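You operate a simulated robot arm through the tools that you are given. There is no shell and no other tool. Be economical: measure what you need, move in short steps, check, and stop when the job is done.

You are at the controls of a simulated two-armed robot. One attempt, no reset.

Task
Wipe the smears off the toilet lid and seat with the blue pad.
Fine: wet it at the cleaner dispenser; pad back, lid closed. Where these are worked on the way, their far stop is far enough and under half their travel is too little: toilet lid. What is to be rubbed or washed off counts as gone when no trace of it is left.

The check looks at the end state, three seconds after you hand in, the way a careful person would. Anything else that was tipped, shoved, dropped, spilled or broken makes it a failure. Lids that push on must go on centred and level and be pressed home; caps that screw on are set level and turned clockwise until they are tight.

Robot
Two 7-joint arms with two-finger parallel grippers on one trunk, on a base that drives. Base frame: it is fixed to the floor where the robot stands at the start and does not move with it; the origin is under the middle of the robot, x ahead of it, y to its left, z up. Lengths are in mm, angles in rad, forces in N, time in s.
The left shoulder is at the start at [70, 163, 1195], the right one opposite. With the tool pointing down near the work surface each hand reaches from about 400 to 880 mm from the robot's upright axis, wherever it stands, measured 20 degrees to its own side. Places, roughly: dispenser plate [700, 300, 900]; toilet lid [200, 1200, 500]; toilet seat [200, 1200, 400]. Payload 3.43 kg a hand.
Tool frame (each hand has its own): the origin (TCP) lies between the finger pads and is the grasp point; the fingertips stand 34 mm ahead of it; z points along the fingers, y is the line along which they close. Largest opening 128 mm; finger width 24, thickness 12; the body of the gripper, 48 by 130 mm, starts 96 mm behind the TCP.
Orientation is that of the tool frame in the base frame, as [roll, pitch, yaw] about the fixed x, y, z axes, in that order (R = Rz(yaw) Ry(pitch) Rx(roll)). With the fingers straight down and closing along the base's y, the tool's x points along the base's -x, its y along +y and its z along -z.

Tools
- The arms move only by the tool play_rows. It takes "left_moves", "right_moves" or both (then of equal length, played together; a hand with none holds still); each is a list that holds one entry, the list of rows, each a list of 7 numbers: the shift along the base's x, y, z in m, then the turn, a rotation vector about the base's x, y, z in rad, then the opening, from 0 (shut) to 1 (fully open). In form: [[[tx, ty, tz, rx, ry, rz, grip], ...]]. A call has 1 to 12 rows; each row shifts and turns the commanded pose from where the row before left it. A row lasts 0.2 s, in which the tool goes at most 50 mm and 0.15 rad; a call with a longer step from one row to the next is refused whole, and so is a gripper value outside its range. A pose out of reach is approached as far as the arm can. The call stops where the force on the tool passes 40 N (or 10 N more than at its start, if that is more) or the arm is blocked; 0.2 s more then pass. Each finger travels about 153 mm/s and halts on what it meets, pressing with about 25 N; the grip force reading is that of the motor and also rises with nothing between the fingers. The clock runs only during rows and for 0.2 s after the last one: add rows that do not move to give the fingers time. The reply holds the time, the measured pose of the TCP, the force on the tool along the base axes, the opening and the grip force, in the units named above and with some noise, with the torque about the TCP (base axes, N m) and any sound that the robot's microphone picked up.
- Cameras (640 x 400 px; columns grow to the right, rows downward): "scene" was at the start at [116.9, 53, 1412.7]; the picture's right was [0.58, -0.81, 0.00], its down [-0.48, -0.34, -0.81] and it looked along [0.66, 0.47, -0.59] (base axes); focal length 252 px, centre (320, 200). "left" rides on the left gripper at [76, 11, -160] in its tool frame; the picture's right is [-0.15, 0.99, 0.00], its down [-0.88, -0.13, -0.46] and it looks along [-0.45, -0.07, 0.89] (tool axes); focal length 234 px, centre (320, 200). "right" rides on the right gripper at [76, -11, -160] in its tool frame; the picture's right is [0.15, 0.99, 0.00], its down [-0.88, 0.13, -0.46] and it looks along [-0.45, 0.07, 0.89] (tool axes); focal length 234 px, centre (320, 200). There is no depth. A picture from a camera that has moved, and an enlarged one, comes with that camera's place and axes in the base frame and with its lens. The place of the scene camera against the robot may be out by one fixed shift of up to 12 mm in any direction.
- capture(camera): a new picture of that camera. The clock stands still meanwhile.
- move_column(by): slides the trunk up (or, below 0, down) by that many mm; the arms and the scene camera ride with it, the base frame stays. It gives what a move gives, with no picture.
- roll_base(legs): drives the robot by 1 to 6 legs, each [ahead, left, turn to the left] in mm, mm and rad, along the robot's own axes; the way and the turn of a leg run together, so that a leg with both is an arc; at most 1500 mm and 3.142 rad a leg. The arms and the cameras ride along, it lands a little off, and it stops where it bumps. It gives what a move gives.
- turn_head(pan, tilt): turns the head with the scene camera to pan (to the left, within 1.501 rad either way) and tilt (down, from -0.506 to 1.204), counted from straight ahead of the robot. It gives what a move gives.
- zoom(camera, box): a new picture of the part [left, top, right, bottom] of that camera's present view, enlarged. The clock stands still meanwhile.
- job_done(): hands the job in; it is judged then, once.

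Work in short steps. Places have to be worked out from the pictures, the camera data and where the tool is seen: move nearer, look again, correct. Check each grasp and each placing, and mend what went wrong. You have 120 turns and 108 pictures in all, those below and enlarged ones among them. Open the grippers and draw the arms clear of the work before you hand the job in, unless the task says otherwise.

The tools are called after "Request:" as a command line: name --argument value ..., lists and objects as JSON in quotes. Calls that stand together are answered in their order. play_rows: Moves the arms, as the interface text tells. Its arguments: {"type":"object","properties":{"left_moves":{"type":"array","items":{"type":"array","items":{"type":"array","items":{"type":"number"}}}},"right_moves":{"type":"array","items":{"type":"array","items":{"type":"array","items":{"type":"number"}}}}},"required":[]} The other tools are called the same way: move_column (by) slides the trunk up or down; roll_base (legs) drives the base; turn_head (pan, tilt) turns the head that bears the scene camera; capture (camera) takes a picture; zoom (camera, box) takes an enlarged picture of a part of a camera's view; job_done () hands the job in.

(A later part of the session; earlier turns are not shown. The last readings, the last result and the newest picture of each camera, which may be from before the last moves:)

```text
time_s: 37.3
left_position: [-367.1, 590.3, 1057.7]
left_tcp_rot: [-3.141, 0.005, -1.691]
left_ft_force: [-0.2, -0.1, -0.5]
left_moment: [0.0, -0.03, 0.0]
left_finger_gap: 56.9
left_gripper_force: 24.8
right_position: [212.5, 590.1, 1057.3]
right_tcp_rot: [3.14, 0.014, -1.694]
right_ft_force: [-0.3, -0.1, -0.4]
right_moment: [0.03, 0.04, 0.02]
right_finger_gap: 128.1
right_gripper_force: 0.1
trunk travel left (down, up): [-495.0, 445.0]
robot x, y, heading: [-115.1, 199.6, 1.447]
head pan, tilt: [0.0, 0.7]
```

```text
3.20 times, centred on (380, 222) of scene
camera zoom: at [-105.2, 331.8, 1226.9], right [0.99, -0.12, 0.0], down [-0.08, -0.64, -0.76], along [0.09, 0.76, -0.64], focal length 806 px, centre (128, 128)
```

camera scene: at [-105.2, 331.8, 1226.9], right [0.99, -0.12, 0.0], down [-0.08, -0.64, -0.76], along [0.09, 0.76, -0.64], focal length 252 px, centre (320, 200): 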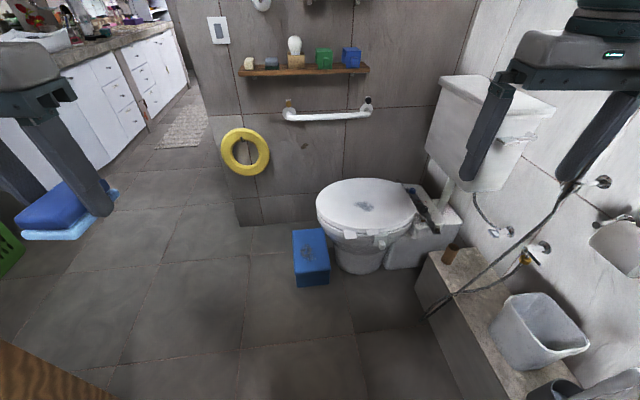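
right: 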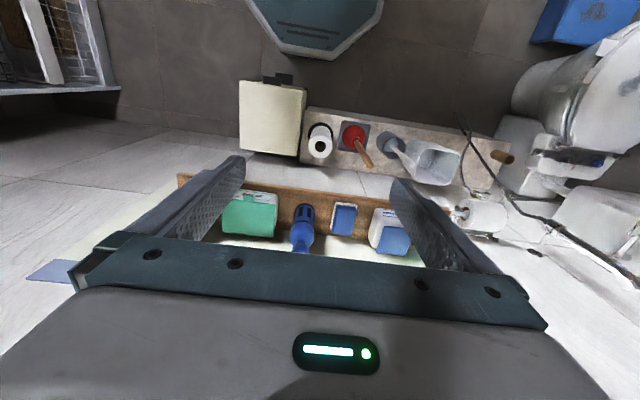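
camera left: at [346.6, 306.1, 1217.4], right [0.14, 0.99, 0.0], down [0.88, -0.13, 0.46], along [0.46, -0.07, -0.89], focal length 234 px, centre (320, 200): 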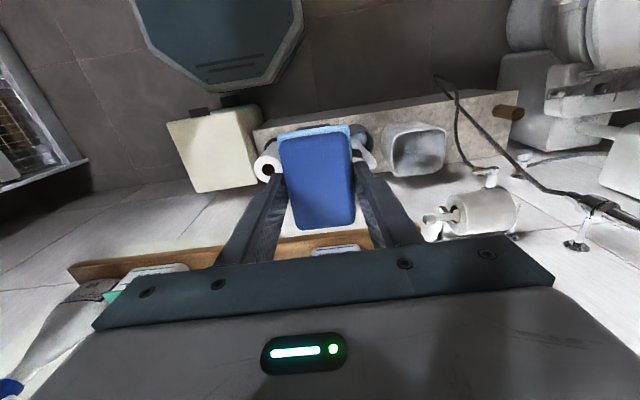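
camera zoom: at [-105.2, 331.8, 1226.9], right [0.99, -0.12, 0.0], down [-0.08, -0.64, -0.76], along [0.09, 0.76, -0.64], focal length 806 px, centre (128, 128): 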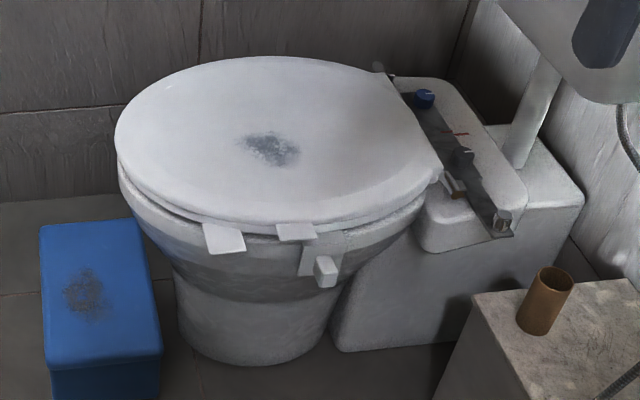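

Two tabs stick out on the near rim (lid tab near [192, 1005, 465], another at about [98, 1016, 450]) and the lid smear is at about [193, 1160, 470]. I drive to about (0, 570) facing the toilet.

Request:
roll_base --legs '[[380, -69, 0], [0, 0, -0.15]]'

Request:
turn_head --pan -0.1 --tilt 0.8

Request:
capture --camera "scene"

```text
time_s: 40.3
left_position: [-189.9, 986.0, 1056.5]
left_tcp_rot: [3.139, 0.006, -1.841]
left_ft_force: [-0.5, -0.2, -0.6]
left_moment: [0.03, 0.0, -0.01]
left_finger_gap: 56.7
left_gripper_force: 25.1
right_position: [382.6, 901.0, 1058.0]
right_tcp_rot: [3.14, 0.014, -1.844]
right_ft_force: [-0.6, 0.3, 0.6]
right_moment: [0.01, 0.05, 0.0]
right_finger_gap: 128.1
right_gripper_force: 0.0
trunk travel left (down, up): [-495.0, 445.0]
robot x, y, heading: [-6.2, 558.7, 1.302]
head pan, tilt: [0.0, 0.7]
```

```text
time_s: 41.0
left_position: [-191.9, 985.3, 1056.7]
left_tcp_rot: [-3.14, 0.006, -1.842]
left_ft_force: [0.4, 0.3, -0.8]
left_moment: [0.04, -0.01, -0.02]
left_finger_gap: 56.8
left_gripper_force: 24.8
right_position: [382.3, 898.7, 1057.0]
right_tcp_rot: [3.14, 0.013, -1.845]
right_ft_force: [-0.2, -0.5, -0.2]
right_moment: [-0.01, 0.03, -0.01]
right_finger_gap: 127.7
right_gripper_force: 0.2
trunk travel left (down, up): [-495.0, 445.0]
robot x, y, heading: [-1.9, 563.3, 1.298]
head pan, tilt: [-0.099, 0.799]
```

```text
75 pictures are left
camera scene: at [35.3, 684.9, 1218.7], right [0.93, -0.36, 0.0], down [-0.26, -0.67, -0.7], along [0.25, 0.65, -0.72], focal length 252 px, centre (320, 200)
```

scene: 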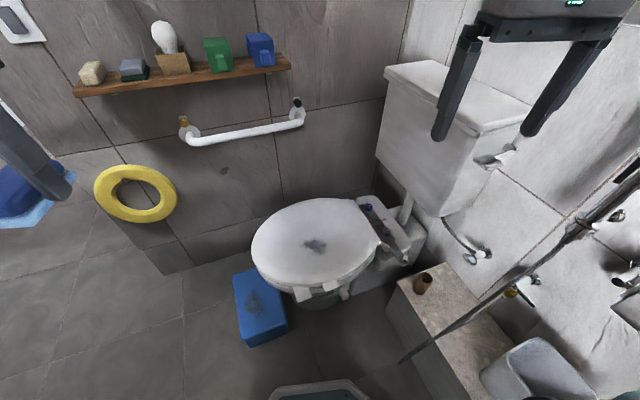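

Smear consistently triangulates to about [198, 1163, 470]. I lower the trunk by 280 mm and then bring the left hand over the lid, still high.

Request:
move_column --by -280

Request:
play_rows --left_moves '[[[0.03, 0.01, -0.02, 0, 0, 0, 0.35], [0.04, 0.01, -0.02, 0, 0, 0, 0.35], [0.04, 0.01, -0.02, 0, 0, 0, 0.35], [0.04, 0.01, -0.02, 0, 0, 0, 0.35], [0.04, 0.015, -0.02, 0, 0, 0, 0.35], [0.04, 0.02, -0.02, 0, 0, 0, 0.35], [0.04, 0.02, -0.02, 0, 0, 0, 0.35], [0.04, 0.02, 0, 0, 0, 0, 0.35]]]'

Request:
capture --camera "left"

Request:
capture --camera "scene"

```text
time_s: 43.8
left_position: [-191.0, 975.8, 781.6]
left_tcp_rot: [-3.133, 0.022, -1.856]
left_ft_force: [-1.0, -0.2, -0.3]
left_moment: [0.03, -0.09, -0.03]
left_finger_gap: 56.6
left_gripper_force: 25.0
right_position: [380.8, 882.1, 792.7]
right_tcp_rot: [-3.136, 0.043, -1.858]
right_ft_force: [-1.0, 0.8, 0.8]
right_moment: [0.01, 0.0, 0.04]
right_finger_gap: 127.8
right_gripper_force: 0.1
trunk travel left (down, up): [-215.0, 725.0]
robot x, y, heading: [-6.2, 554.6, 1.284]
head pan, tilt: [-0.099, 0.799]
```

```text
time_s: 45.6
left_position: [17.9, 1049.3, 663.7]
left_tcp_rot: [-3.132, 0.026, -1.852]
left_ft_force: [0.0, 0.0, -0.2]
left_moment: [0.04, -0.08, -0.01]
left_finger_gap: 56.8
left_gripper_force: 24.9
left hand out of reach, approached as far as the arm can: row 6, 7, 8
right_position: [380.8, 882.6, 791.0]
right_tcp_rot: [-3.139, 0.043, -1.861]
right_ft_force: [0.4, 0.4, -1.0]
right_moment: [0.02, 0.0, -0.04]
right_finger_gap: 128.2
right_gripper_force: 0.0
trunk travel left (down, up): [-215.0, 725.0]
robot x, y, heading: [-5.7, 560.6, 1.281]
head pan, tilt: [-0.099, 0.799]
```

```text
74 pictures are left
camera left: at [-16.5, 975.5, 822.3], right [-0.91, 0.42, 0.0], down [0.36, 0.8, 0.48], along [0.2, 0.44, -0.88], focal length 234 px, centre (320, 200)
```

left: 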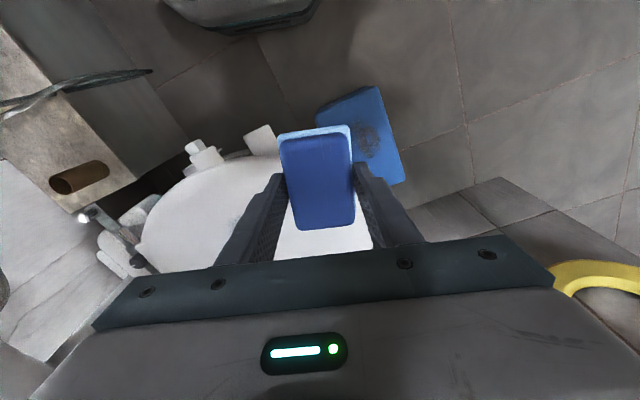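

```text
73 pictures are left
camera scene: at [28.1, 669.7, 941.3], right [0.93, -0.38, 0.0], down [-0.26, -0.65, -0.71], along [0.27, 0.66, -0.7], focal length 252 px, centre (320, 200)
```

scene: 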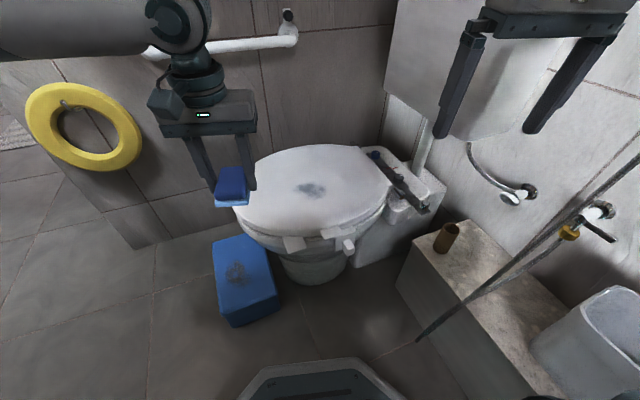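

The arm is reach-limited because the shoulder is only slightly above the hand. I raise the trunk 170 mm and then move the hand down and over.

Request:
move_column --by 170

Request:
play_rows --left_moves '[[[0, 0, -0.04, 0, 0, 0, 0.35], [0, 0, -0.04, 0, 0, 0, 0.35], [0, 0, -0.04, 0, 0, 0, 0.35], [0, 0, -0.04, 0, 0, 0, 0.35], [0.03, 0.01, -0.02, 0, 0, 0, 0.35], [0.04, 0.02, 0, 0, 0, 0, 0.35], [0.04, 0.02, 0, 0, 0, 0, 0.35]]]'

Request:
capture --camera "scene"

```text
time_s: 47.5
left_position: [15.6, 1059.3, 824.4]
left_tcp_rot: [-3.14, 0.006, -1.839]
left_ft_force: [0.5, -0.1, -0.7]
left_moment: [-0.02, -0.02, -0.02]
left_finger_gap: 56.6
left_gripper_force: 24.7
right_position: [381.3, 901.4, 946.7]
right_tcp_rot: [3.14, 0.014, -1.845]
right_ft_force: [0.3, -0.2, -1.3]
right_moment: [-0.03, 0.0, -0.02]
right_finger_gap: 128.2
right_gripper_force: 0.0
trunk travel left (down, up): [-385.0, 555.0]
robot x, y, heading: [-4.5, 560.3, 1.297]
head pan, tilt: [-0.099, 0.799]
```

```text
time_s: 49.1
left_position: [-2.5, 1102.4, 692.2]
left_tcp_rot: [-3.137, 0.007, -1.838]
left_ft_force: [0.3, 0.1, -0.5]
left_moment: [0.01, 0.01, 0.0]
left_finger_gap: 56.7
left_gripper_force: 25.2
left hand out of reach, approached as far as the arm can: row 2, 3, 4, 5, 6, 7
right_position: [382.3, 899.9, 947.2]
right_tcp_rot: [3.138, 0.014, -1.846]
right_ft_force: [-0.4, -0.4, -0.3]
right_moment: [-0.01, 0.01, -0.01]
right_finger_gap: 128.1
right_gripper_force: 0.0
trunk travel left (down, up): [-385.0, 555.0]
robot x, y, heading: [-6.7, 559.7, 1.298]
head pan, tilt: [-0.099, 0.799]
```

```text
72 pictures are left
camera scene: at [35.4, 684.9, 1108.6], right [0.93, -0.36, 0.0], down [-0.26, -0.67, -0.7], along [0.25, 0.65, -0.72], focal length 252 px, centre (320, 200)
```

scene: 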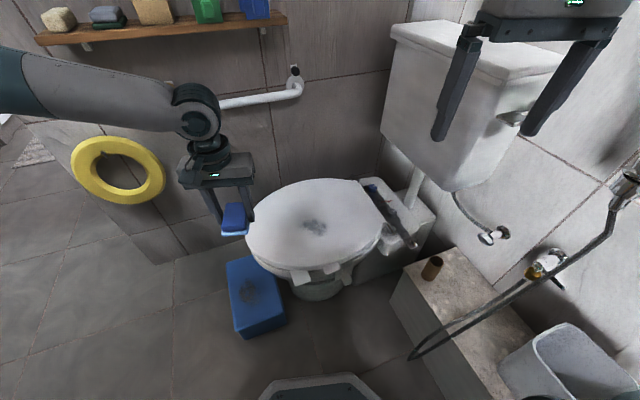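

The limit seems to be the hand being too close in rather than too far, since it was pushed outward. I go outward first (+y), then across (+x).

Request:
play_rows --left_moves '[[[0, 0.04, 0, 0, 0, 0, 0.35], [0, 0.04, 0, 0, 0, 0, 0.35], [0.03, 0.01, 0, 0, 0, 0, 0.35], [0.04, 0, 0, 0, 0, 0, 0.35], [0.04, 0, 0, 0, 0, 0, 0.35]]]'

```text
time_s: 50.3
left_position: [-4.2, 1167.0, 719.8]
left_tcp_rot: [-3.139, 0.007, -1.841]
left_ft_force: [-1.3, 0.2, -0.1]
left_moment: [-0.01, 0.01, -0.02]
left_finger_gap: 56.8
left_gripper_force: 25.4
left hand out of reach, approached as far as the arm can: row 1, 2, 3, 4, 5
right_position: [381.9, 899.9, 946.9]
right_tcp_rot: [3.139, 0.014, -1.844]
right_ft_force: [-0.5, -1.1, -0.1]
right_moment: [-0.02, -0.03, 0.0]
right_finger_gap: 127.9
right_gripper_force: 0.1
trunk travel left (down, up): [-385.0, 555.0]
robot x, y, heading: [-3.7, 561.5, 1.29]
head pan, tilt: [-0.099, 0.799]
```

Inward reach is what's limited, so I turn the robot instead: shift to about (-60, 600) and turn right 0.44 rad so the lid lies to the left hand's own side.

Request:
roll_base --legs '[[22, 65, 0], [0, 0, -0.44]]'

Request:
capture --camera "left"

Request:
turn_head --pan 0.3 --tilt 0.8

Request:
capture --camera "scene"

```text
time_s: 52.6
left_position: [197.9, 1148.0, 716.9]
left_tcp_rot: [-3.139, 0.007, -2.281]
left_ft_force: [0.5, 0.7, -1.1]
left_moment: [-0.02, 0.03, -0.02]
left_finger_gap: 56.7
left_gripper_force: 25.1
right_position: [434.2, 741.4, 947.3]
right_tcp_rot: [3.139, 0.013, -2.284]
right_ft_force: [0.3, 0.6, -0.7]
right_moment: [0.04, 0.04, 0.0]
right_finger_gap: 128.3
right_gripper_force: 0.1
trunk travel left (down, up): [-385.0, 555.0]
robot x, y, heading: [-58.7, 599.4, 0.853]
head pan, tilt: [-0.099, 0.799]
```

```text
71 pictures are left
camera left: at [138.4, 1097.2, 878.7], right [-0.66, 0.76, 0.0], down [0.67, 0.58, 0.46], along [0.35, 0.3, -0.89], focal length 234 px, centre (320, 200)
```

left: 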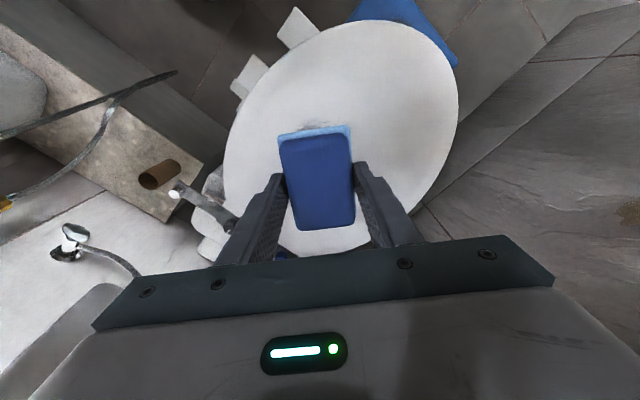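

```text
time_s: 53.5
left_position: [197.1, 1148.2, 718.3]
left_tcp_rot: [-3.139, 0.008, -2.279]
left_ft_force: [0.9, 1.0, -0.6]
left_moment: [-0.02, -0.01, -0.02]
left_finger_gap: 56.6
left_gripper_force: 25.3
right_position: [433.3, 742.1, 948.0]
right_tcp_rot: [-3.142, 0.014, -2.286]
right_ft_force: [0.4, 0.1, -0.3]
right_moment: [0.02, -0.01, 0.01]
right_finger_gap: 128.1
right_gripper_force: 0.1
trunk travel left (down, up): [-385.0, 555.0]
robot x, y, heading: [-58.8, 603.9, 0.85]
head pan, tilt: [0.3, 0.799]
```

```text
70 pictures are left
camera scene: at [0.9, 712.2, 1108.6], right [0.92, -0.4, 0.0], down [-0.29, -0.66, -0.7], along [0.28, 0.64, -0.72], focal length 252 px, centre (320, 200)
```

scene: 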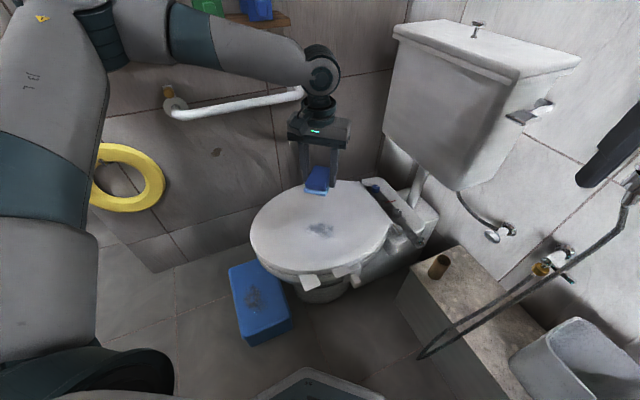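

The pad hangs directly over the smear at about [196, 1159, 470]. I descend to z≈565 and then feel for contact.

Request:
play_rows --left_moves '[[[0, 0.008, -0.04, 0, 0, 0, 0.35], [0, 0, -0.04, 0, 0, 0, 0.35], [0, 0, -0.04, 0, 0, 0, 0.35], [0, 0, -0.03, 0, 0, 0, 0.35], [0, 0, 0, 0, 0, 0, 0.35]]]'

Request:
zoom --camera "scene" --box '[240, 130, 420, 310]'

```text
time_s: 54.7
left_position: [144.2, 1164.8, 599.1]
left_tcp_rot: [-3.137, 0.01, -2.279]
left_ft_force: [0.0, 0.1, -0.2]
left_moment: [-0.03, 0.02, 0.0]
left_finger_gap: 56.9
left_gripper_force: 25.2
left hand out of reach, approached as far as the arm can: row 1, 2, 3, 4
right_position: [433.5, 742.3, 949.3]
right_tcp_rot: [3.139, 0.012, -2.284]
right_ft_force: [-0.1, 0.5, 0.1]
right_moment: [-0.02, 0.0, -0.01]
right_finger_gap: 128.1
right_gripper_force: 0.0
trunk travel left (down, up): [-385.0, 555.0]
robot x, y, heading: [-56.4, 598.6, 0.859]
head pan, tilt: [0.3, 0.799]
```

```text
2.22 times, centred on (330, 220) of scene
camera zoom: at [0.9, 712.2, 1108.6], right [0.92, -0.4, 0.0], down [-0.29, -0.66, -0.7], along [0.28, 0.64, -0.72], focal length 560 px, centre (298, 156)
```

zoom: 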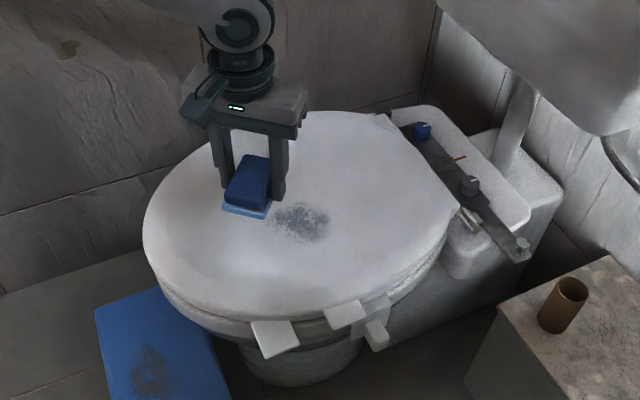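

The descent drifts to the left again — probably a wrist joint limit. I test a yaw of the tool by -0.45 rad followed by a move back in +x.

Request:
play_rows --left_moves '[[[0, 0, 0.01, 0, 0, -0.15, 0.35], [0, 0, 0, 0, 0, -0.15, 0.35], [0, 0, 0, 0, 0, -0.15, 0.35], [0.03, 0, 0, 0, 0, 0, 0.35], [0.025, 0, 0, 0, 0, 0, 0.35]]]'

```text
time_s: 55.9
left_position: [162.1, 1170.9, 627.1]
left_tcp_rot: [-3.137, 0.009, -2.73]
left_ft_force: [0.1, 0.2, -0.9]
left_moment: [0.01, 0.01, 0.03]
left_finger_gap: 56.9
left_gripper_force: 25.3
left hand out of reach, approached as far as the arm can: row 4, 5
right_position: [433.9, 742.5, 948.1]
right_tcp_rot: [3.14, 0.014, -2.285]
right_ft_force: [-0.3, -0.6, 0.3]
right_moment: [0.02, -0.02, 0.02]
right_finger_gap: 127.9
right_gripper_force: 0.1
trunk travel left (down, up): [-385.0, 555.0]
robot x, y, heading: [-58.5, 600.6, 0.855]
head pan, tilt: [0.3, 0.799]
```

The tool yaw is not the limit; the arm needs the target farther to its own side. I turn the base 0.28 rad more to the right, then come back over the smear.

Request:
roll_base --legs '[[0, 0, -0.28]]'

Request:
play_rows --left_moves '[[[-0.035, 0.02, 0, 0, 0, 0, 0.35], [-0.035, 0.02, 0, 0, 0, 0, 0.35], [-0.035, 0.02, 0, 0, 0, 0, 0.35], [0, 0, -0.03, 0, 0, 0, 0.35], [0, 0, -0.02, 0, 0, 0, 0.35]]]'

```text
time_s: 57.2
left_position: [313.7, 1084.8, 626.1]
left_tcp_rot: [-3.136, 0.007, -3.014]
left_ft_force: [0.7, -0.8, -0.5]
left_moment: [0.01, 0.01, 0.02]
left_finger_gap: 56.7
left_gripper_force: 25.0
right_position: [453.5, 598.8, 947.4]
right_tcp_rot: [3.139, 0.015, -2.567]
right_ft_force: [-0.5, 0.3, -0.3]
right_moment: [0.03, 0.02, 0.02]
right_finger_gap: 127.8
right_gripper_force: 0.0
trunk travel left (down, up): [-385.0, 555.0]
robot x, y, heading: [-59.9, 593.1, 0.574]
head pan, tilt: [0.3, 0.799]
```

```text
time_s: 58.4
left_position: [208.1, 1145.3, 577.1]
left_tcp_rot: [-3.138, 0.008, -3.011]
left_ft_force: [-0.9, 1.2, 0.2]
left_moment: [0.04, -0.01, -0.05]
left_finger_gap: 56.7
left_gripper_force: 24.8
right_position: [454.2, 598.5, 947.4]
right_tcp_rot: [3.14, 0.014, -2.569]
right_ft_force: [-0.9, 0.8, -0.2]
right_moment: [-0.03, 0.0, 0.01]
right_finger_gap: 128.1
right_gripper_force: 0.1
trunk travel left (down, up): [-385.0, 555.0]
robot x, y, heading: [-57.9, 600.9, 0.573]
head pan, tilt: [0.3, 0.799]
```

Reachable now. I feel downward in 5 mm steps for contact.

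Request:
play_rows --left_moves '[[[-0.01, 0.012, -0.01, 0, 0, 0, 0.35], [0, 0, -0.01, 0, 0, 0, 0.35], [0, 0, -0.005, 0, 0, 0, 0.35], [0, 0, -0.005, 0, 0, 0, 0.35], [0, 0, -0.005, 0, 0, 0, 0.35]]]'

Request:
turn_head --pan 0.6 --tilt 0.75

Request:
zoom --camera "scene" --box '[220, 120, 420, 270]'

```text
time_s: 59.6
left_position: [198.3, 1157.4, 541.0]
left_tcp_rot: [-3.138, 0.008, -3.013]
left_ft_force: [-0.1, 0.2, 0.6]
left_moment: [0.03, 0.02, 0.0]
left_finger_gap: 56.7
left_gripper_force: 25.1
right_position: [453.9, 599.4, 947.1]
right_tcp_rot: [3.139, 0.014, -2.567]
right_ft_force: [-0.1, -0.3, 0.2]
right_moment: [-0.04, -0.02, -0.02]
right_finger_gap: 128.1
right_gripper_force: 0.0
trunk travel left (down, up): [-385.0, 555.0]
robot x, y, heading: [-57.1, 600.9, 0.574]
head pan, tilt: [0.3, 0.799]
```

```text
time_s: 60.4
left_position: [198.7, 1157.1, 541.7]
left_tcp_rot: [-3.137, 0.008, -3.011]
left_ft_force: [0.9, 0.2, -1.0]
left_moment: [0.01, -0.02, -0.01]
left_finger_gap: 56.7
left_gripper_force: 25.2
right_position: [454.5, 599.4, 948.1]
right_tcp_rot: [3.14, 0.015, -2.567]
right_ft_force: [-0.3, 0.3, -0.1]
right_moment: [-0.01, 0.0, -0.01]
right_finger_gap: 127.8
right_gripper_force: 0.0
trunk travel left (down, up): [-385.0, 555.0]
robot x, y, heading: [-65.4, 597.6, 0.575]
head pan, tilt: [0.6, 0.75]
```

```text
2.67 times, centred on (320, 195) of scene
camera zoom: at [9.7, 704.2, 1112.6], right [0.92, -0.39, 0.0], down [-0.26, -0.63, -0.73], along [0.28, 0.67, -0.68], focal length 672 px, centre (320, 213)
```

zoom: 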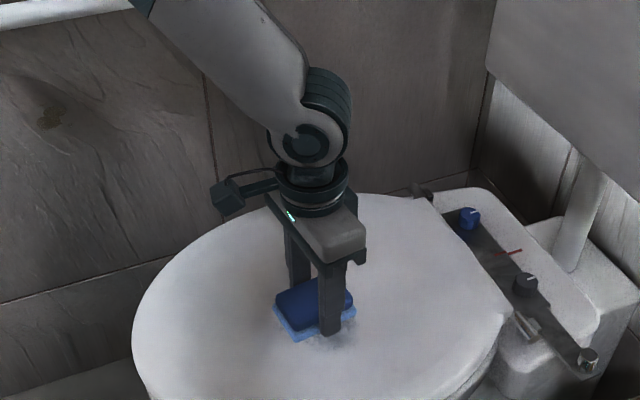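

Nearly down. I continue in 4 mm steps until contact.

Request:
play_rows --left_moves '[[[0.002, -0.004, -0.004, 0, 0, 0, 0.35], [0, 0, -0.004, 0, 0, 0, 0.35], [0, 0, -0.004, 0, 0, 0, 0.35], [0, 0, -0.004, 0, 0, 0, 0.35], [0, 0, 0, 0, 0, 0, 0.35]]]'

```text
time_s: 61.6
left_position: [201.5, 1153.8, 526.3]
left_tcp_rot: [-3.135, 0.009, -3.012]
left_ft_force: [0.2, 1.5, -0.1]
left_moment: [0.01, -0.05, -0.01]
left_finger_gap: 56.8
left_gripper_force: 25.1
right_position: [454.6, 600.2, 947.2]
right_tcp_rot: [3.141, 0.014, -2.568]
right_ft_force: [0.0, -0.2, 1.0]
right_moment: [0.0, -0.01, -0.01]
right_finger_gap: 127.8
right_gripper_force: 0.1
trunk travel left (down, up): [-385.0, 555.0]
robot x, y, heading: [-59.0, 596.6, 0.574]
head pan, tilt: [0.6, 0.75]
```

No contact yet; further down.

Request:
play_rows --left_moves '[[[0, 0, -0.004, 0, 0, 0, 0.35], [0, 0, -0.004, 0, 0, 0, 0.35], [0, 0, -0.003, 0, 0, 0, 0.35], [0, 0, -0.003, 0, 0, 0, 0.35], [0, 0, -0.003, 0, 0, 0, 0.35]]]'

Request:
zoom --camera "scene" --box '[270, 160, 390, 250]'

```text
time_s: 62.8
left_position: [200.8, 1152.7, 508.8]
left_tcp_rot: [-3.136, 0.009, -3.012]
left_ft_force: [0.6, -0.3, -1.8]
left_moment: [0.01, 0.0, -0.01]
left_finger_gap: 56.7
left_gripper_force: 25.4
right_position: [454.5, 598.7, 946.8]
right_tcp_rot: [3.14, 0.012, -2.568]
right_ft_force: [-0.5, -0.8, 0.4]
right_moment: [0.01, 0.01, 0.0]
right_finger_gap: 127.9
right_gripper_force: 0.0
trunk travel left (down, up): [-385.0, 555.0]
robot x, y, heading: [-56.2, 597.8, 0.573]
head pan, tilt: [0.6, 0.75]
```

```text
4.44 times, centred on (330, 205) of scene
camera zoom: at [9.6, 704.3, 1112.6], right [0.92, -0.39, 0.0], down [-0.26, -0.63, -0.73], along [0.28, 0.67, -0.68], focal length 1120 px, centre (276, 178)
```

zoom: 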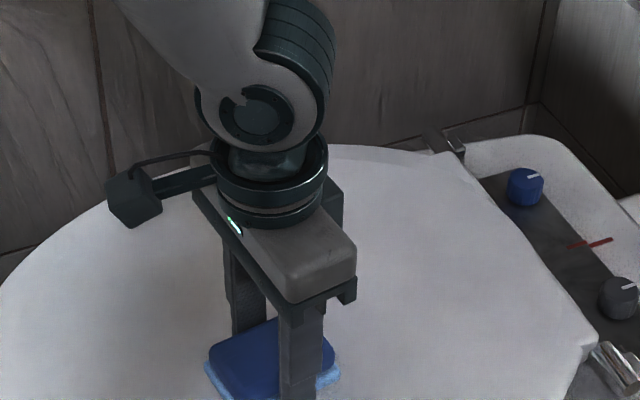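

Still no load; I continue.

Request:
play_rows --left_moves '[[[0, 0, -0.003, 0, 0, 0, 0.35], [0, 0, -0.003, 0, 0, 0, 0.35], [0, 0, -0.003, 0, 0, 0, 0.35], [0, 0, -0.003, 0, 0, 0, 0.35]]]'

```text
time_s: 63.8
left_position: [201.7, 1153.4, 503.5]
left_tcp_rot: [3.139, 0.014, -3.011]
left_ft_force: [-7.6, -4.2, 27.9]
left_moment: [-0.28, 0.7, -0.01]
left_finger_gap: 57.1
left_gripper_force: 25.6
right_position: [453.8, 597.8, 948.2]
right_tcp_rot: [3.139, 0.017, -2.566]
right_ft_force: [0.8, 0.2, 0.4]
right_moment: [0.01, 0.05, -0.02]
right_finger_gap: 127.8
right_gripper_force: 0.1
trunk travel left (down, up): [-385.0, 555.0]
robot x, y, heading: [-61.7, 599.3, 0.573]
head pan, tilt: [0.6, 0.75]
stopped in row 4 (left hand): the force on the tool passed its limit at 45 N (the readings are from after the stop); the commanded pose is now the measured one
```

Contact at TCP z≈504 (lid top ≈445, so the smear centre is nearer [203, 1180]). I ease off 2 mm and rub back and forth over it.

Request:
play_rows --left_moves '[[[0, 0, 0.002, 0, 0, 0, 0.35], [0.02, 0, 0, 0, 0, 0, 0.35], [-0.025, 0.008, 0, 0, 0, 0, 0.35], [-0.025, 0.008, 0, 0, 0, 0, 0.35], [0.025, 0.008, 0, 0, 0, 0, 0.35], [0.025, 0.008, 0, 0, 0, 0, 0.35], [-0.025, 0.008, 0, 0, 0, 0, 0.35], [-0.025, 0.008, 0, 0, 0, 0, 0.35], [0.025, 0.008, 0, 0, 0, 0, 0.35], [0.025, 0.008, 0, 0, 0, 0, 0.35]]]'

```text
time_s: 66.0
left_position: [218.8, 1219.7, 504.1]
left_tcp_rot: [-3.14, 0.013, -3.01]
left_ft_force: [0.8, -0.1, 0.5]
left_moment: [0.03, -0.02, -0.01]
left_finger_gap: 56.8
left_gripper_force: 25.0
left hand out of reach, approached as far as the arm can: row 2
right_position: [454.6, 599.1, 947.1]
right_tcp_rot: [3.138, 0.013, -2.568]
right_ft_force: [0.3, -0.3, -0.4]
right_moment: [0.04, -0.01, 0.0]
right_finger_gap: 128.0
right_gripper_force: 0.0
trunk travel left (down, up): [-385.0, 555.0]
robot x, y, heading: [-56.8, 599.8, 0.571]
head pan, tilt: [0.6, 0.75]
```

It lost contact pressure at the far side. I press 3 mm lower and rub back.

Request:
play_rows --left_moves '[[[0, 0, -0.003, 0, 0, 0, 0.35], [0, 0, -0.002, 0, 0, 0, 0.35], [-0.025, -0.005, 0, 0, 0, 0, 0.35], [-0.025, -0.005, 0, 0, 0, 0, 0.35], [0.025, -0.008, 0, 0, 0, 0, 0.35], [0.02, -0.008, 0, 0, 0, 0, 0.35], [-0.025, -0.008, 0, 0, 0, 0, 0.35], [-0.025, -0.008, 0, 0, 0, 0, 0.35]]]'

```text
time_s: 66.8
left_position: [208.5, 1217.3, 502.8]
left_tcp_rot: [3.141, 0.019, -3.013]
left_ft_force: [-3.9, -1.1, 10.5]
left_moment: [-0.12, 0.52, -0.01]
left_finger_gap: 57.0
left_gripper_force: 24.6
right_position: [454.0, 599.1, 948.6]
right_tcp_rot: [3.139, 0.015, -2.569]
right_ft_force: [0.8, 0.2, 0.4]
right_moment: [0.0, -0.01, 0.0]
right_finger_gap: 128.2
right_gripper_force: 0.0
trunk travel left (down, up): [-385.0, 555.0]
robot x, y, heading: [-61.6, 597.4, 0.579]
head pan, tilt: [0.6, 0.75]
stopped in row 3 (left hand): the force on the tool passed its limit at 51 N (the readings are from after the stop); the commanded pose is now the measured one
```

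Now about 10 N at z 502.8; I rub at this height.

Request:
play_rows --left_moves '[[[-0.02, -0.005, 0, 0, 0, 0, 0.35], [-0.02, -0.005, 0, 0, 0, 0, 0.35], [0.025, -0.006, 0, 0, 0, 0, 0.35], [0.025, -0.006, 0, 0, 0, 0, 0.35], [-0.025, -0.006, 0, 0, 0, 0, 0.35], [-0.025, -0.006, 0, 0, 0, 0, 0.35], [0.025, -0.006, 0, 0, 0, 0, 0.35], [0.025, -0.006, 0, 0, 0, 0, 0.35], [-0.025, -0.006, 0, 0, 0, 0, 0.35], [-0.025, -0.006, 0, 0, 0, 0, 0.35]]]'

```text
time_s: 68.3
left_position: [174.2, 1182.4, 503.1]
left_tcp_rot: [3.135, 0.011, -3.012]
left_ft_force: [-6.6, -2.0, 19.4]
left_moment: [-0.74, -0.01, -0.32]
left_finger_gap: 57.0
left_gripper_force: 25.4
right_position: [453.3, 598.4, 947.7]
right_tcp_rot: [3.138, 0.016, -2.568]
right_ft_force: [-0.4, -0.3, -0.3]
right_moment: [0.01, 0.0, -0.06]
right_finger_gap: 127.9
right_gripper_force: 0.1
trunk travel left (down, up): [-385.0, 555.0]
robot x, y, heading: [-60.2, 599.7, 0.572]
head pan, tilt: [0.6, 0.75]
stopped in row 7 (left hand): the force on the tool passed its limit at 50 N (the readings are from after the stop); the commanded pose is now the measured one
```

I lift off, move the hand aside toward the front and look at the lid.

Request:
play_rows --left_moves '[[[0, 0, 0.03, 0, 0, 0, 0.35], [-0.04, 0, 0.04, 0, 0, 0, 0.35], [-0.05, 0.0, 0.03, 0, 0, 0, 0.35], [-0.05, 0.0, 0.03, 0, 0, 0, 0.35], [-0.05, 0.0, 0, 0, 0, 0, 0.35]]]'

Request:
zoom --camera "scene" --box '[220, 120, 420, 270]'

```text
refused: row 2 steps farther than a row can; nothing moved
```

```text
2.67 times, centred on (320, 195) of scene
camera zoom: at [8.7, 702.9, 1112.9], right [0.92, -0.38, 0.0], down [-0.26, -0.63, -0.73], along [0.28, 0.68, -0.68], focal length 672 px, centre (320, 213)
```

zoom: 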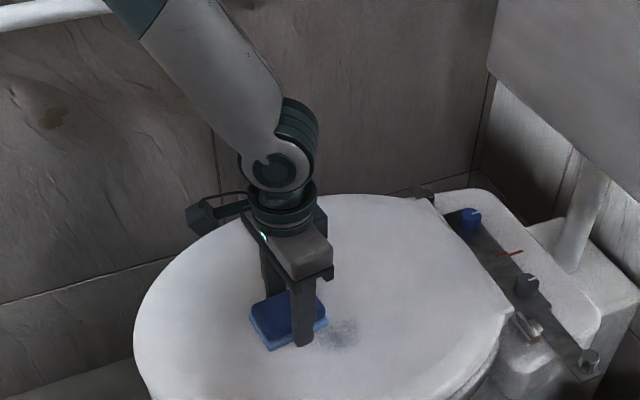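

A faded remnant remains at about [228, 1158]. I lift slightly, move over that and rub again.

Request:
play_rows --left_moves '[[[0, 0, 0.005, 0, 0, 0, 0.35], [0.04, -0.01, 0, 0, 0, 0, 0.35], [0.02, -0.015, 0, 0, 0, 0, 0.35], [0, 0, -0.003, 0, 0, 0, 0.35], [0, 0, -0.0015, 0, 0, 0, 0.35], [0, 0, 0, 0, 0, 0, 0.35]]]'

```text
time_s: 69.7
left_position: [228.2, 1160.8, 511.8]
left_tcp_rot: [3.136, 0.008, -3.01]
left_ft_force: [-0.3, 0.3, -0.7]
left_moment: [0.02, -0.02, 0.0]
left_finger_gap: 56.7
left_gripper_force: 25.2
left hand out of reach, approached as far as the arm can: row 3, 5
right_position: [454.5, 600.7, 946.7]
right_tcp_rot: [3.14, 0.014, -2.566]
right_ft_force: [0.2, 0.3, -0.1]
right_moment: [-0.01, 0.06, -0.01]
right_finger_gap: 128.1
right_gripper_force: 0.1
trunk travel left (down, up): [-385.0, 555.0]
robot x, y, heading: [-60.3, 600.5, 0.576]
head pan, tilt: [0.6, 0.75]
```

The inward limit again. I lift, turn the base another 0.2 rad to the right, and return.

Request:
play_rows --left_moves '[[[0, 0, 0.03, 0, 0, 0, 0.35]]]'

Request:
roll_base --legs '[[0, 0, -0.2]]'

Request:
turn_head --pan 0.8 --tilt 0.75

Request:
capture --camera "scene"

```text
time_s: 70.1
left_position: [227.4, 1159.4, 542.6]
left_tcp_rot: [3.136, 0.008, -3.012]
left_ft_force: [-0.1, -0.3, 0.4]
left_moment: [0.01, 0.02, -0.02]
left_finger_gap: 56.5
left_gripper_force: 24.5
right_position: [453.6, 600.7, 947.4]
right_tcp_rot: [3.138, 0.014, -2.566]
right_ft_force: [-0.3, -0.8, -0.2]
right_moment: [0.02, 0.02, 0.01]
right_finger_gap: 128.1
right_gripper_force: 0.0
trunk travel left (down, up): [-385.0, 555.0]
robot x, y, heading: [-59.7, 600.4, 0.574]
head pan, tilt: [0.6, 0.75]
```

```text
time_s: 71.2
left_position: [334.1, 1092.0, 542.5]
left_tcp_rot: [3.137, 0.009, 3.073]
left_ft_force: [-0.7, 0.3, -0.5]
left_moment: [0.01, 0.03, -0.04]
left_finger_gap: 56.7
left_gripper_force: 25.5
right_position: [443.5, 497.3, 947.1]
right_tcp_rot: [3.139, 0.013, -2.768]
right_ft_force: [0.5, -0.7, 0.0]
right_moment: [0.03, -0.02, -0.01]
right_finger_gap: 127.8
right_gripper_force: 0.0
trunk travel left (down, up): [-385.0, 555.0]
robot x, y, heading: [-61.0, 598.1, 0.371]
head pan, tilt: [0.6, 0.75]
```

```text
time_s: 72.0
left_position: [334.6, 1092.6, 542.3]
left_tcp_rot: [3.135, 0.008, 3.072]
left_ft_force: [0.0, 0.1, -0.6]
left_moment: [-0.01, -0.01, -0.01]
left_finger_gap: 57.1
left_gripper_force: 25.2
right_position: [443.4, 497.5, 947.2]
right_tcp_rot: [3.14, 0.014, -2.769]
right_ft_force: [-0.2, 0.5, 0.1]
right_moment: [0.01, 0.01, -0.01]
right_finger_gap: 128.1
right_gripper_force: 0.1
trunk travel left (down, up): [-385.0, 555.0]
robot x, y, heading: [-58.5, 596.9, 0.378]
head pan, tilt: [0.799, 0.75]
```

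```text
65 pictures are left
camera scene: at [14.3, 695.5, 1112.6], right [0.92, -0.39, 0.0], down [-0.26, -0.63, -0.73], along [0.28, 0.67, -0.68], focal length 252 px, centre (320, 200)
```

scene: 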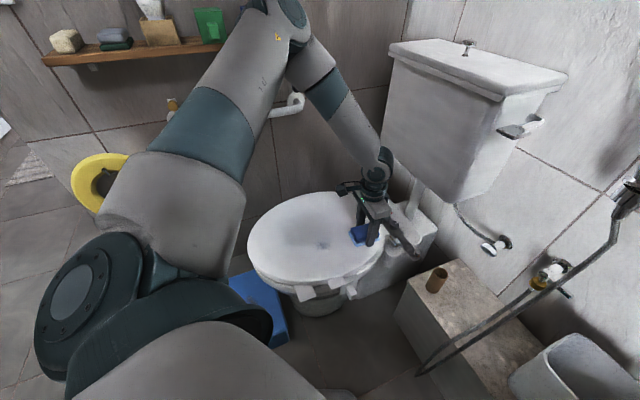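

Request:
zoom --camera "scene" --box '[260, 200, 380, 290]'

```text
4.44 times, centred on (320, 245) of scene
camera zoom: at [14.3, 695.5, 1112.6], right [0.92, -0.39, 0.0], down [-0.26, -0.63, -0.73], along [0.28, 0.67, -0.68], focal length 1120 px, centre (320, 0)
```

zoom: 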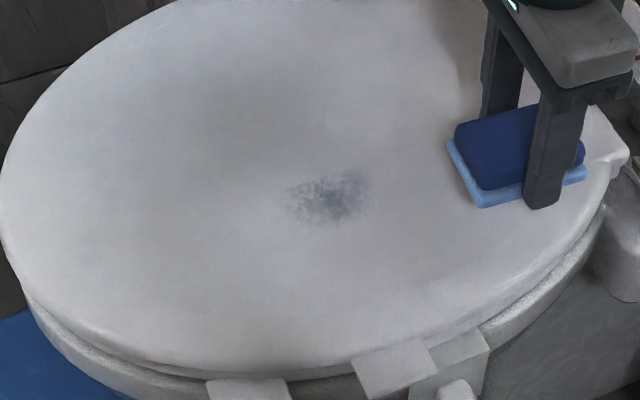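

The remnant spans about x 180–250, y 1130–1185. I move the pad there and press.

Request:
play_rows --left_moves '[[[-0.04, 0.02, 0, 0, 0, 0, 0.35], [-0.04, 0.02, -0.01, 0, 0, 0, 0.35], [-0.04, 0.015, -0.015, 0, 0, 0, 0.35], [0, 0, -0.008, 0, 0, 0, 0.35], [0, 0, -0.003, 0, 0, 0, 0.35], [0, 0, -0.002, 0, 0, 0, 0.35], [0, 0, 0, 0, 0, 0, 0.35]]]'

```text
time_s: 73.6
left_position: [214.2, 1147.5, 504.4]
left_tcp_rot: [3.136, 0.01, 3.071]
left_ft_force: [0.4, -0.2, -0.3]
left_moment: [0.01, 0.0, 0.01]
left_finger_gap: 56.8
left_gripper_force: 24.8
right_position: [444.0, 497.0, 948.1]
right_tcp_rot: [3.139, 0.013, -2.767]
right_ft_force: [-0.8, -0.9, 0.4]
right_moment: [0.02, -0.01, -0.01]
right_finger_gap: 128.0
right_gripper_force: 0.0
trunk travel left (down, up): [-385.0, 555.0]
robot x, y, heading: [-60.3, 595.9, 0.375]
head pan, tilt: [0.799, 0.75]
```

Request:
play_rows --left_moves '[[[0, 0, -0.0015, 0, 0, 0, 0.35], [0, 0, -0.001, 0, 0, 0, 0.35], [0.02, -0.005, 0, 0, 0, 0, 0.35], [-0.02, 0, 0, 0, 0, 0, 0.35], [-0.02, 0, 0, 0, 0, 0, 0.35], [0.02, 0.01, 0, 0, 0, 0, 0.35], [0.02, 0, 0, 0, 0, 0, 0.35], [-0.02, 0.01, 0, 0, 0, 0, 0.35], [-0.02, 0, 0, 0, 0, 0, 0.35], [0.02, 0.01, 0, 0, 0, 0, 0.35], [0.02, 0, 0, 0, 0, 0, 0.35]]]'

```text
time_s: 75.2
left_position: [225.9, 1153.5, 502.4]
left_tcp_rot: [3.135, 0.002, 3.075]
left_ft_force: [-7.4, -0.1, 22.3]
left_moment: [-0.72, 0.16, -0.34]
left_finger_gap: 56.9
left_gripper_force: 24.8
right_position: [442.3, 497.4, 947.1]
right_tcp_rot: [3.137, 0.017, -2.765]
right_ft_force: [-0.2, 1.1, -0.1]
right_moment: [0.01, 0.02, 0.02]
right_finger_gap: 128.2
right_gripper_force: 0.2
trunk travel left (down, up): [-385.0, 555.0]
robot x, y, heading: [-61.3, 596.1, 0.379]
head pan, tilt: [0.799, 0.75]
stopped in row 8 (left hand): the force on the tool passed its limit at 44 N (the readings are from after the stop); the commanded pose is now the measured one
```

Good firm contact. I continue rubbing from here with wider coverage, easing 0.5 mm.

Request:
play_rows --left_moves '[[[0, 0, 0.0005, 0, 0, 0, 0.35], [-0.02, 0, 0, 0, 0, 0, 0.35], [-0.02, 0.01, 0, 0, 0, 0, 0.35], [0.02, 0, 0, 0, 0, 0, 0.35], [0.02, 0.01, 0, 0, 0, 0, 0.35], [0.01, 0, 0, 0, 0, 0, 0.35], [-0.02, -0.01, 0, 0, 0, 0, 0.35], [-0.02, -0.01, 0, 0, 0, 0, 0.35], [0.02, -0.01, 0, 0, 0, 0, 0.35], [0.02, -0.01, 0, 0, 0, 0, 0.35], [-0.02, -0.01, 0, 0, 0, 0, 0.35], [-0.02, 0, 0, 0, 0, 0, 0.35]]]'

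Request:
zoom --camera "scene" --box '[260, 200, 380, 290]'

```text
time_s: 76.2
left_position: [192.5, 1161.5, 502.4]
left_tcp_rot: [3.139, -0.009, 3.072]
left_ft_force: [-6.4, -2.0, 25.0]
left_moment: [-0.58, -0.32, -0.37]
left_finger_gap: 57.1
left_gripper_force: 25.4
right_position: [442.3, 497.3, 948.4]
right_tcp_rot: [3.138, 0.015, -2.764]
right_ft_force: [-0.1, 0.7, 0.6]
right_moment: [-0.01, 0.03, 0.03]
right_finger_gap: 128.0
right_gripper_force: 0.0
trunk travel left (down, up): [-385.0, 555.0]
robot x, y, heading: [-62.4, 596.4, 0.378]
head pan, tilt: [0.799, 0.75]
stopped in row 4 (left hand): the force on the tool passed its limit at 49 N (the readings are from after the stop); the commanded pose is now the measured one
```

```text
4.44 times, centred on (320, 245) of scene
camera zoom: at [12.1, 693.5, 1113.1], right [0.92, -0.38, 0.0], down [-0.26, -0.63, -0.73], along [0.28, 0.68, -0.68], focal length 1120 px, centre (320, 0)
```

zoom: 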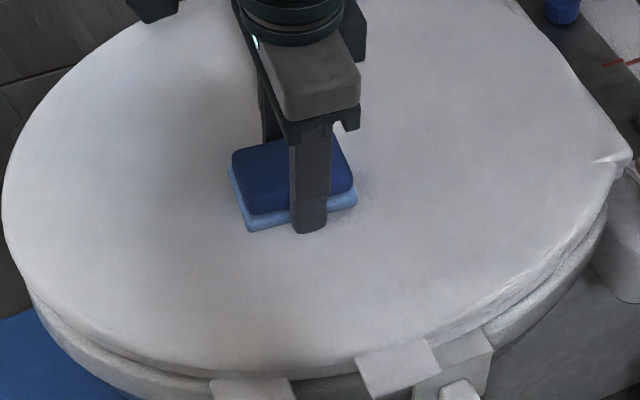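

It's fading fast. Another set of passes, eased a bit more.

Request:
play_rows --left_moves '[[[0, 0, 0.001, 0, 0, 0, 0.35], [0.02, 0, 0, 0, 0, 0, 0.35], [0.02, 0, 0, 0, 0, 0, 0.35], [0.015, -0.01, 0, 0, 0, 0, 0.35], [-0.02, 0, 0, 0, 0, 0, 0.35], [-0.02, 0, 0, 0, 0, 0, 0.35], [-0.02, -0.01, 0, 0, 0, 0, 0.35], [0.02, 0, 0, 0, 0, 0, 0.35], [0.02, 0, 0, 0, 0, 0, 0.35], [0.02, 0, 0, 0, 0, 0, 0.35]]]'

Request:
play_rows --left_moves '[[[0, 0, 0.03, 0, 0, 0, 0.35], [0.03, -0.02, 0.02, 0, 0, 0, 0.35], [0.04, -0.02, 0, 0, 0, 0, 0.35], [0.04, -0.02, 0, 0, 0, 0, 0.35]]]'

Request:
zoom --camera "scene" --box '[260, 200, 380, 290]'

```text
time_s: 76.7
left_position: [192.5, 1159.9, 503.1]
left_tcp_rot: [3.14, -0.016, 3.073]
left_ft_force: [-4.1, -2.1, 20.1]
left_moment: [-0.39, -0.34, -0.28]
left_finger_gap: 57.1
left_gripper_force: 24.7
right_position: [442.7, 497.5, 946.8]
right_tcp_rot: [3.138, 0.015, -2.765]
right_ft_force: [0.0, -0.2, 0.0]
right_moment: [-0.01, 0.03, 0.01]
right_finger_gap: 128.0
right_gripper_force: 0.1
trunk travel left (down, up): [-385.0, 555.0]
robot x, y, heading: [-61.6, 598.8, 0.377]
head pan, tilt: [0.799, 0.75]
stopped in row 2 (left hand): the force on the tool passed its limit at 51 N (the readings are from after the stop); the commanded pose is now the measured one
```

```text
time_s: 77.7
left_position: [304.8, 1101.6, 551.3]
left_tcp_rot: [3.139, -0.02, 3.074]
left_ft_force: [-0.4, -0.1, 0.0]
left_moment: [-0.04, 0.0, 0.0]
left_finger_gap: 56.6
left_gripper_force: 25.0
right_position: [444.2, 497.4, 945.9]
right_tcp_rot: [3.138, 0.014, -2.766]
right_ft_force: [0.1, 0.3, 0.0]
right_moment: [0.0, 0.05, 0.05]
right_finger_gap: 128.0
right_gripper_force: 0.0
trunk travel left (down, up): [-385.0, 555.0]
robot x, y, heading: [-62.1, 601.6, 0.374]
head pan, tilt: [0.799, 0.75]
```

```text
4.44 times, centred on (320, 245) of scene
camera zoom: at [14.0, 695.0, 1112.6], right [0.92, -0.38, 0.0], down [-0.26, -0.63, -0.73], along [0.28, 0.68, -0.68], focal length 1120 px, centre (320, 0)
```

zoom: 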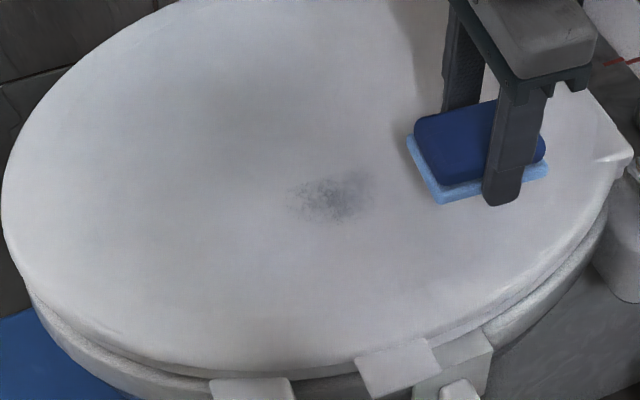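

It is fading evenly; it needs more strokes with lighter pressure so the moves aren't stopped. I level the tool and go back over it.

Request:
play_rows --left_moves '[[[-0.04, 0.02, 0, 0, -0.02, 0, 0.35], [-0.04, 0.02, -0.01, 0, 0, 0, 0.35], [-0.02, 0.01, -0.02, 0, 0, 0, 0.35], [0, 0, -0.012, 0, 0, 0, 0.35], [0, 0, -0.005, 0, 0, 0, 0.35], [0, 0, 0, 0, 0, 0, 0.35]]]'

```text
time_s: 79.1
left_position: [203.1, 1151.2, 504.1]
left_tcp_rot: [3.14, 0.002, 3.074]
left_ft_force: [0.2, -0.8, 0.2]
left_moment: [0.03, 0.01, 0.0]
left_finger_gap: 56.6
left_gripper_force: 24.6
right_position: [444.0, 498.7, 947.0]
right_tcp_rot: [3.141, 0.015, -2.765]
right_ft_force: [-0.9, 0.3, -0.2]
right_moment: [-0.03, 0.0, 0.02]
right_finger_gap: 127.9
right_gripper_force: 0.0
trunk travel left (down, up): [-385.0, 555.0]
robot x, y, heading: [-61.4, 601.6, 0.378]
head pan, tilt: [0.799, 0.75]
```

Request:
play_rows --left_moves '[[[0, 0, -0.0012, 0, 0, 0, 0.35], [0.03, 0, 0, 0, 0, 0, 0.35], [0.0, 0.01, 0, 0, 0, 0, 0.35], [-0.03, 0, 0, 0, 0, 0, 0.35], [-0.02, 0, 0, 0, 0, 0, 0.35], [0.03, 0.01, 0, 0, 0, 0, 0.35], [0.025, 0, 0, 0, 0, 0, 0.35], [-0.03, -0.01, 0, 0, 0, 0, 0.35], [-0.025, 0, 0, 0, 0, 0, 0.35], [0.03, -0.01, 0, 0, 0, 0, 0.35], [0.025, 0, 0, 0, 0, 0, 0.35], [0, 0, 0, 0, 0, 0, 0.35]]]'

```text
time_s: 80.5
left_position: [209.5, 1169.7, 503.5]
left_tcp_rot: [3.139, -0.008, 3.071]
left_ft_force: [-0.3, -0.8, 9.6]
left_moment: [-0.42, -0.1, -0.13]
left_finger_gap: 57.1
left_gripper_force: 25.2
right_position: [443.6, 499.2, 947.5]
right_tcp_rot: [3.138, 0.015, -2.766]
right_ft_force: [0.1, 0.0, 0.1]
right_moment: [-0.01, 0.01, -0.01]
right_finger_gap: 127.8
right_gripper_force: 0.2
trunk travel left (down, up): [-385.0, 555.0]
robot x, y, heading: [-60.5, 600.6, 0.379]
head pan, tilt: [0.799, 0.75]
stopped in row 7 (left hand): the force on the tool passed its limit at 59 N (the readings are from after the stop); the commanded pose is now the measured one
```

Moves in +x at higher speed trip the limit; I use slower 15 mm strokes.

Request:
play_rows --left_moves '[[[0.015, -0.003, 0.0003, 0, 0, 0, 0.35], [0.015, -0.003, 0, 0, 0, 0, 0.35], [-0.015, -0.003, 0, 0, 0, 0, 0.35], [-0.015, -0.003, 0, 0, 0, 0, 0.35], [-0.015, -0.003, 0, 0, 0, 0, 0.35], [-0.015, -0.003, 0, 0, 0, 0, 0.35], [0.015, -0.003, 0, 0, 0, 0, 0.35], [0.015, -0.003, 0, 0, 0, 0, 0.35], [0.015, -0.003, 0, 0, 0, 0, 0.35], [0.015, 0, 0, 0, 0, 0, 0.35], [-0.015, 0, 0, 0, 0, 0, 0.35], [-0.015, 0, 0, 0, 0, 0, 0.35]]]'

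```text
time_s: 82.7
left_position: [231.1, 1142.7, 503.7]
left_tcp_rot: [3.139, -0.009, 3.069]
left_ft_force: [1.4, -2.4, 4.4]
left_moment: [-0.21, -0.13, -0.01]
left_finger_gap: 56.7
left_gripper_force: 24.7
right_position: [443.3, 499.4, 947.0]
right_tcp_rot: [3.139, 0.013, -2.763]
right_ft_force: [-0.2, 0.3, 1.6]
right_moment: [0.04, -0.02, -0.01]
right_finger_gap: 128.1
right_gripper_force: 0.1
trunk travel left (down, up): [-385.0, 555.0]
robot x, y, heading: [-62.5, 596.7, 0.375]
head pan, tilt: [0.799, 0.75]
stopped in row 10 (left hand): the force on the tool passed its limit at 55 N (the readings are from after the stop); the commanded pose is now the measured one
```

Request:
play_rows --left_moves '[[[-0.015, 0.003, -0.0003, 0, 0, 0, 0.35], [-0.015, 0.003, 0, 0, 0, 0, 0.35], [-0.015, 0.003, 0, 0, 0, 0, 0.35], [-0.012, 0.003, 0, 0, 0, 0, 0.35], [0.015, 0.003, 0, 0, 0, 0, 0.35], [0.015, 0.003, 0, 0, 0, 0, 0.35], [0.012, 0.003, 0, 0, 0, 0, 0.35], [-0.015, 0.003, 0, 0, 0, 0, 0.35], [-0.015, 0.003, 0, 0, 0, 0, 0.35], [-0.015, 0.003, 0, 0, 0, 0, 0.35], [0.015, 0.0, 0, 0, 0, 0, 0.35], [0.015, 0.0, 0, 0, 0, 0, 0.35]]]'

Request:
play_rows --left_moves '[[[0, 0, 0.03, 0, 0, 0, 0.35], [0.03, -0.02, 0.02, 0, 0, 0, 0.35], [0.04, -0.02, 0, 0, 0, 0, 0.35], [0.04, -0.02, 0, 0, 0, 0, 0.35]]]'

Request:
zoom --camera "scene" --box '[260, 200, 380, 290]'

```text
time_s: 84.2
left_position: [204.4, 1161.6, 502.4]
left_tcp_rot: [3.14, -0.015, 3.072]
left_ft_force: [-6.5, -0.9, 19.8]
left_moment: [-0.61, -0.08, -0.42]
left_finger_gap: 56.9
left_gripper_force: 24.7
right_position: [441.4, 497.9, 946.7]
right_tcp_rot: [3.137, 0.016, -2.764]
right_ft_force: [-0.3, -0.8, 0.3]
right_moment: [-0.03, 0.02, 0.0]
right_finger_gap: 128.1
right_gripper_force: 0.0
trunk travel left (down, up): [-385.0, 555.0]
robot x, y, heading: [-60.0, 598.2, 0.379]
head pan, tilt: [0.799, 0.75]
stopped in row 7 (left hand): the force on the tool passed its limit at 61 N (the readings are from after the stop); the commanded pose is now the measured one
```

```text
time_s: 85.2
left_position: [314.1, 1101.1, 551.7]
left_tcp_rot: [3.141, -0.017, 3.073]
left_ft_force: [0.1, 0.1, 0.0]
left_moment: [0.01, -0.01, 0.01]
left_finger_gap: 56.9
left_gripper_force: 25.3
right_position: [444.5, 498.2, 946.3]
right_tcp_rot: [3.137, 0.014, -2.762]
right_ft_force: [0.2, 0.1, -0.2]
right_moment: [0.03, 0.04, -0.01]
right_finger_gap: 127.9
right_gripper_force: 0.0
trunk travel left (down, up): [-385.0, 555.0]
robot x, y, heading: [-61.0, 598.0, 0.378]
head pan, tilt: [0.799, 0.75]
```

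```text
4.44 times, centred on (320, 245) of scene
camera zoom: at [13.2, 695.1, 1112.6], right [0.92, -0.38, 0.0], down [-0.26, -0.63, -0.73], along [0.28, 0.68, -0.68], focal length 1120 px, centre (320, 0)
```

zoom: 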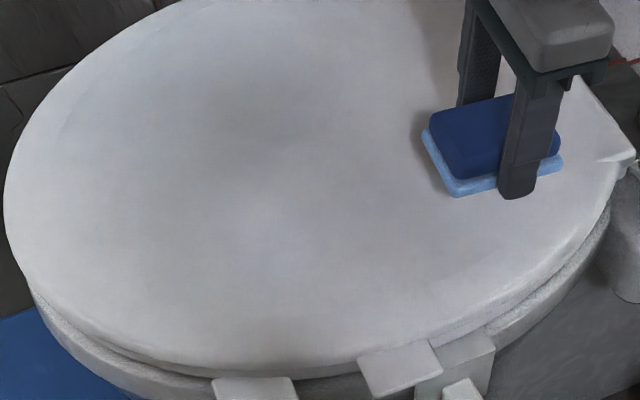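

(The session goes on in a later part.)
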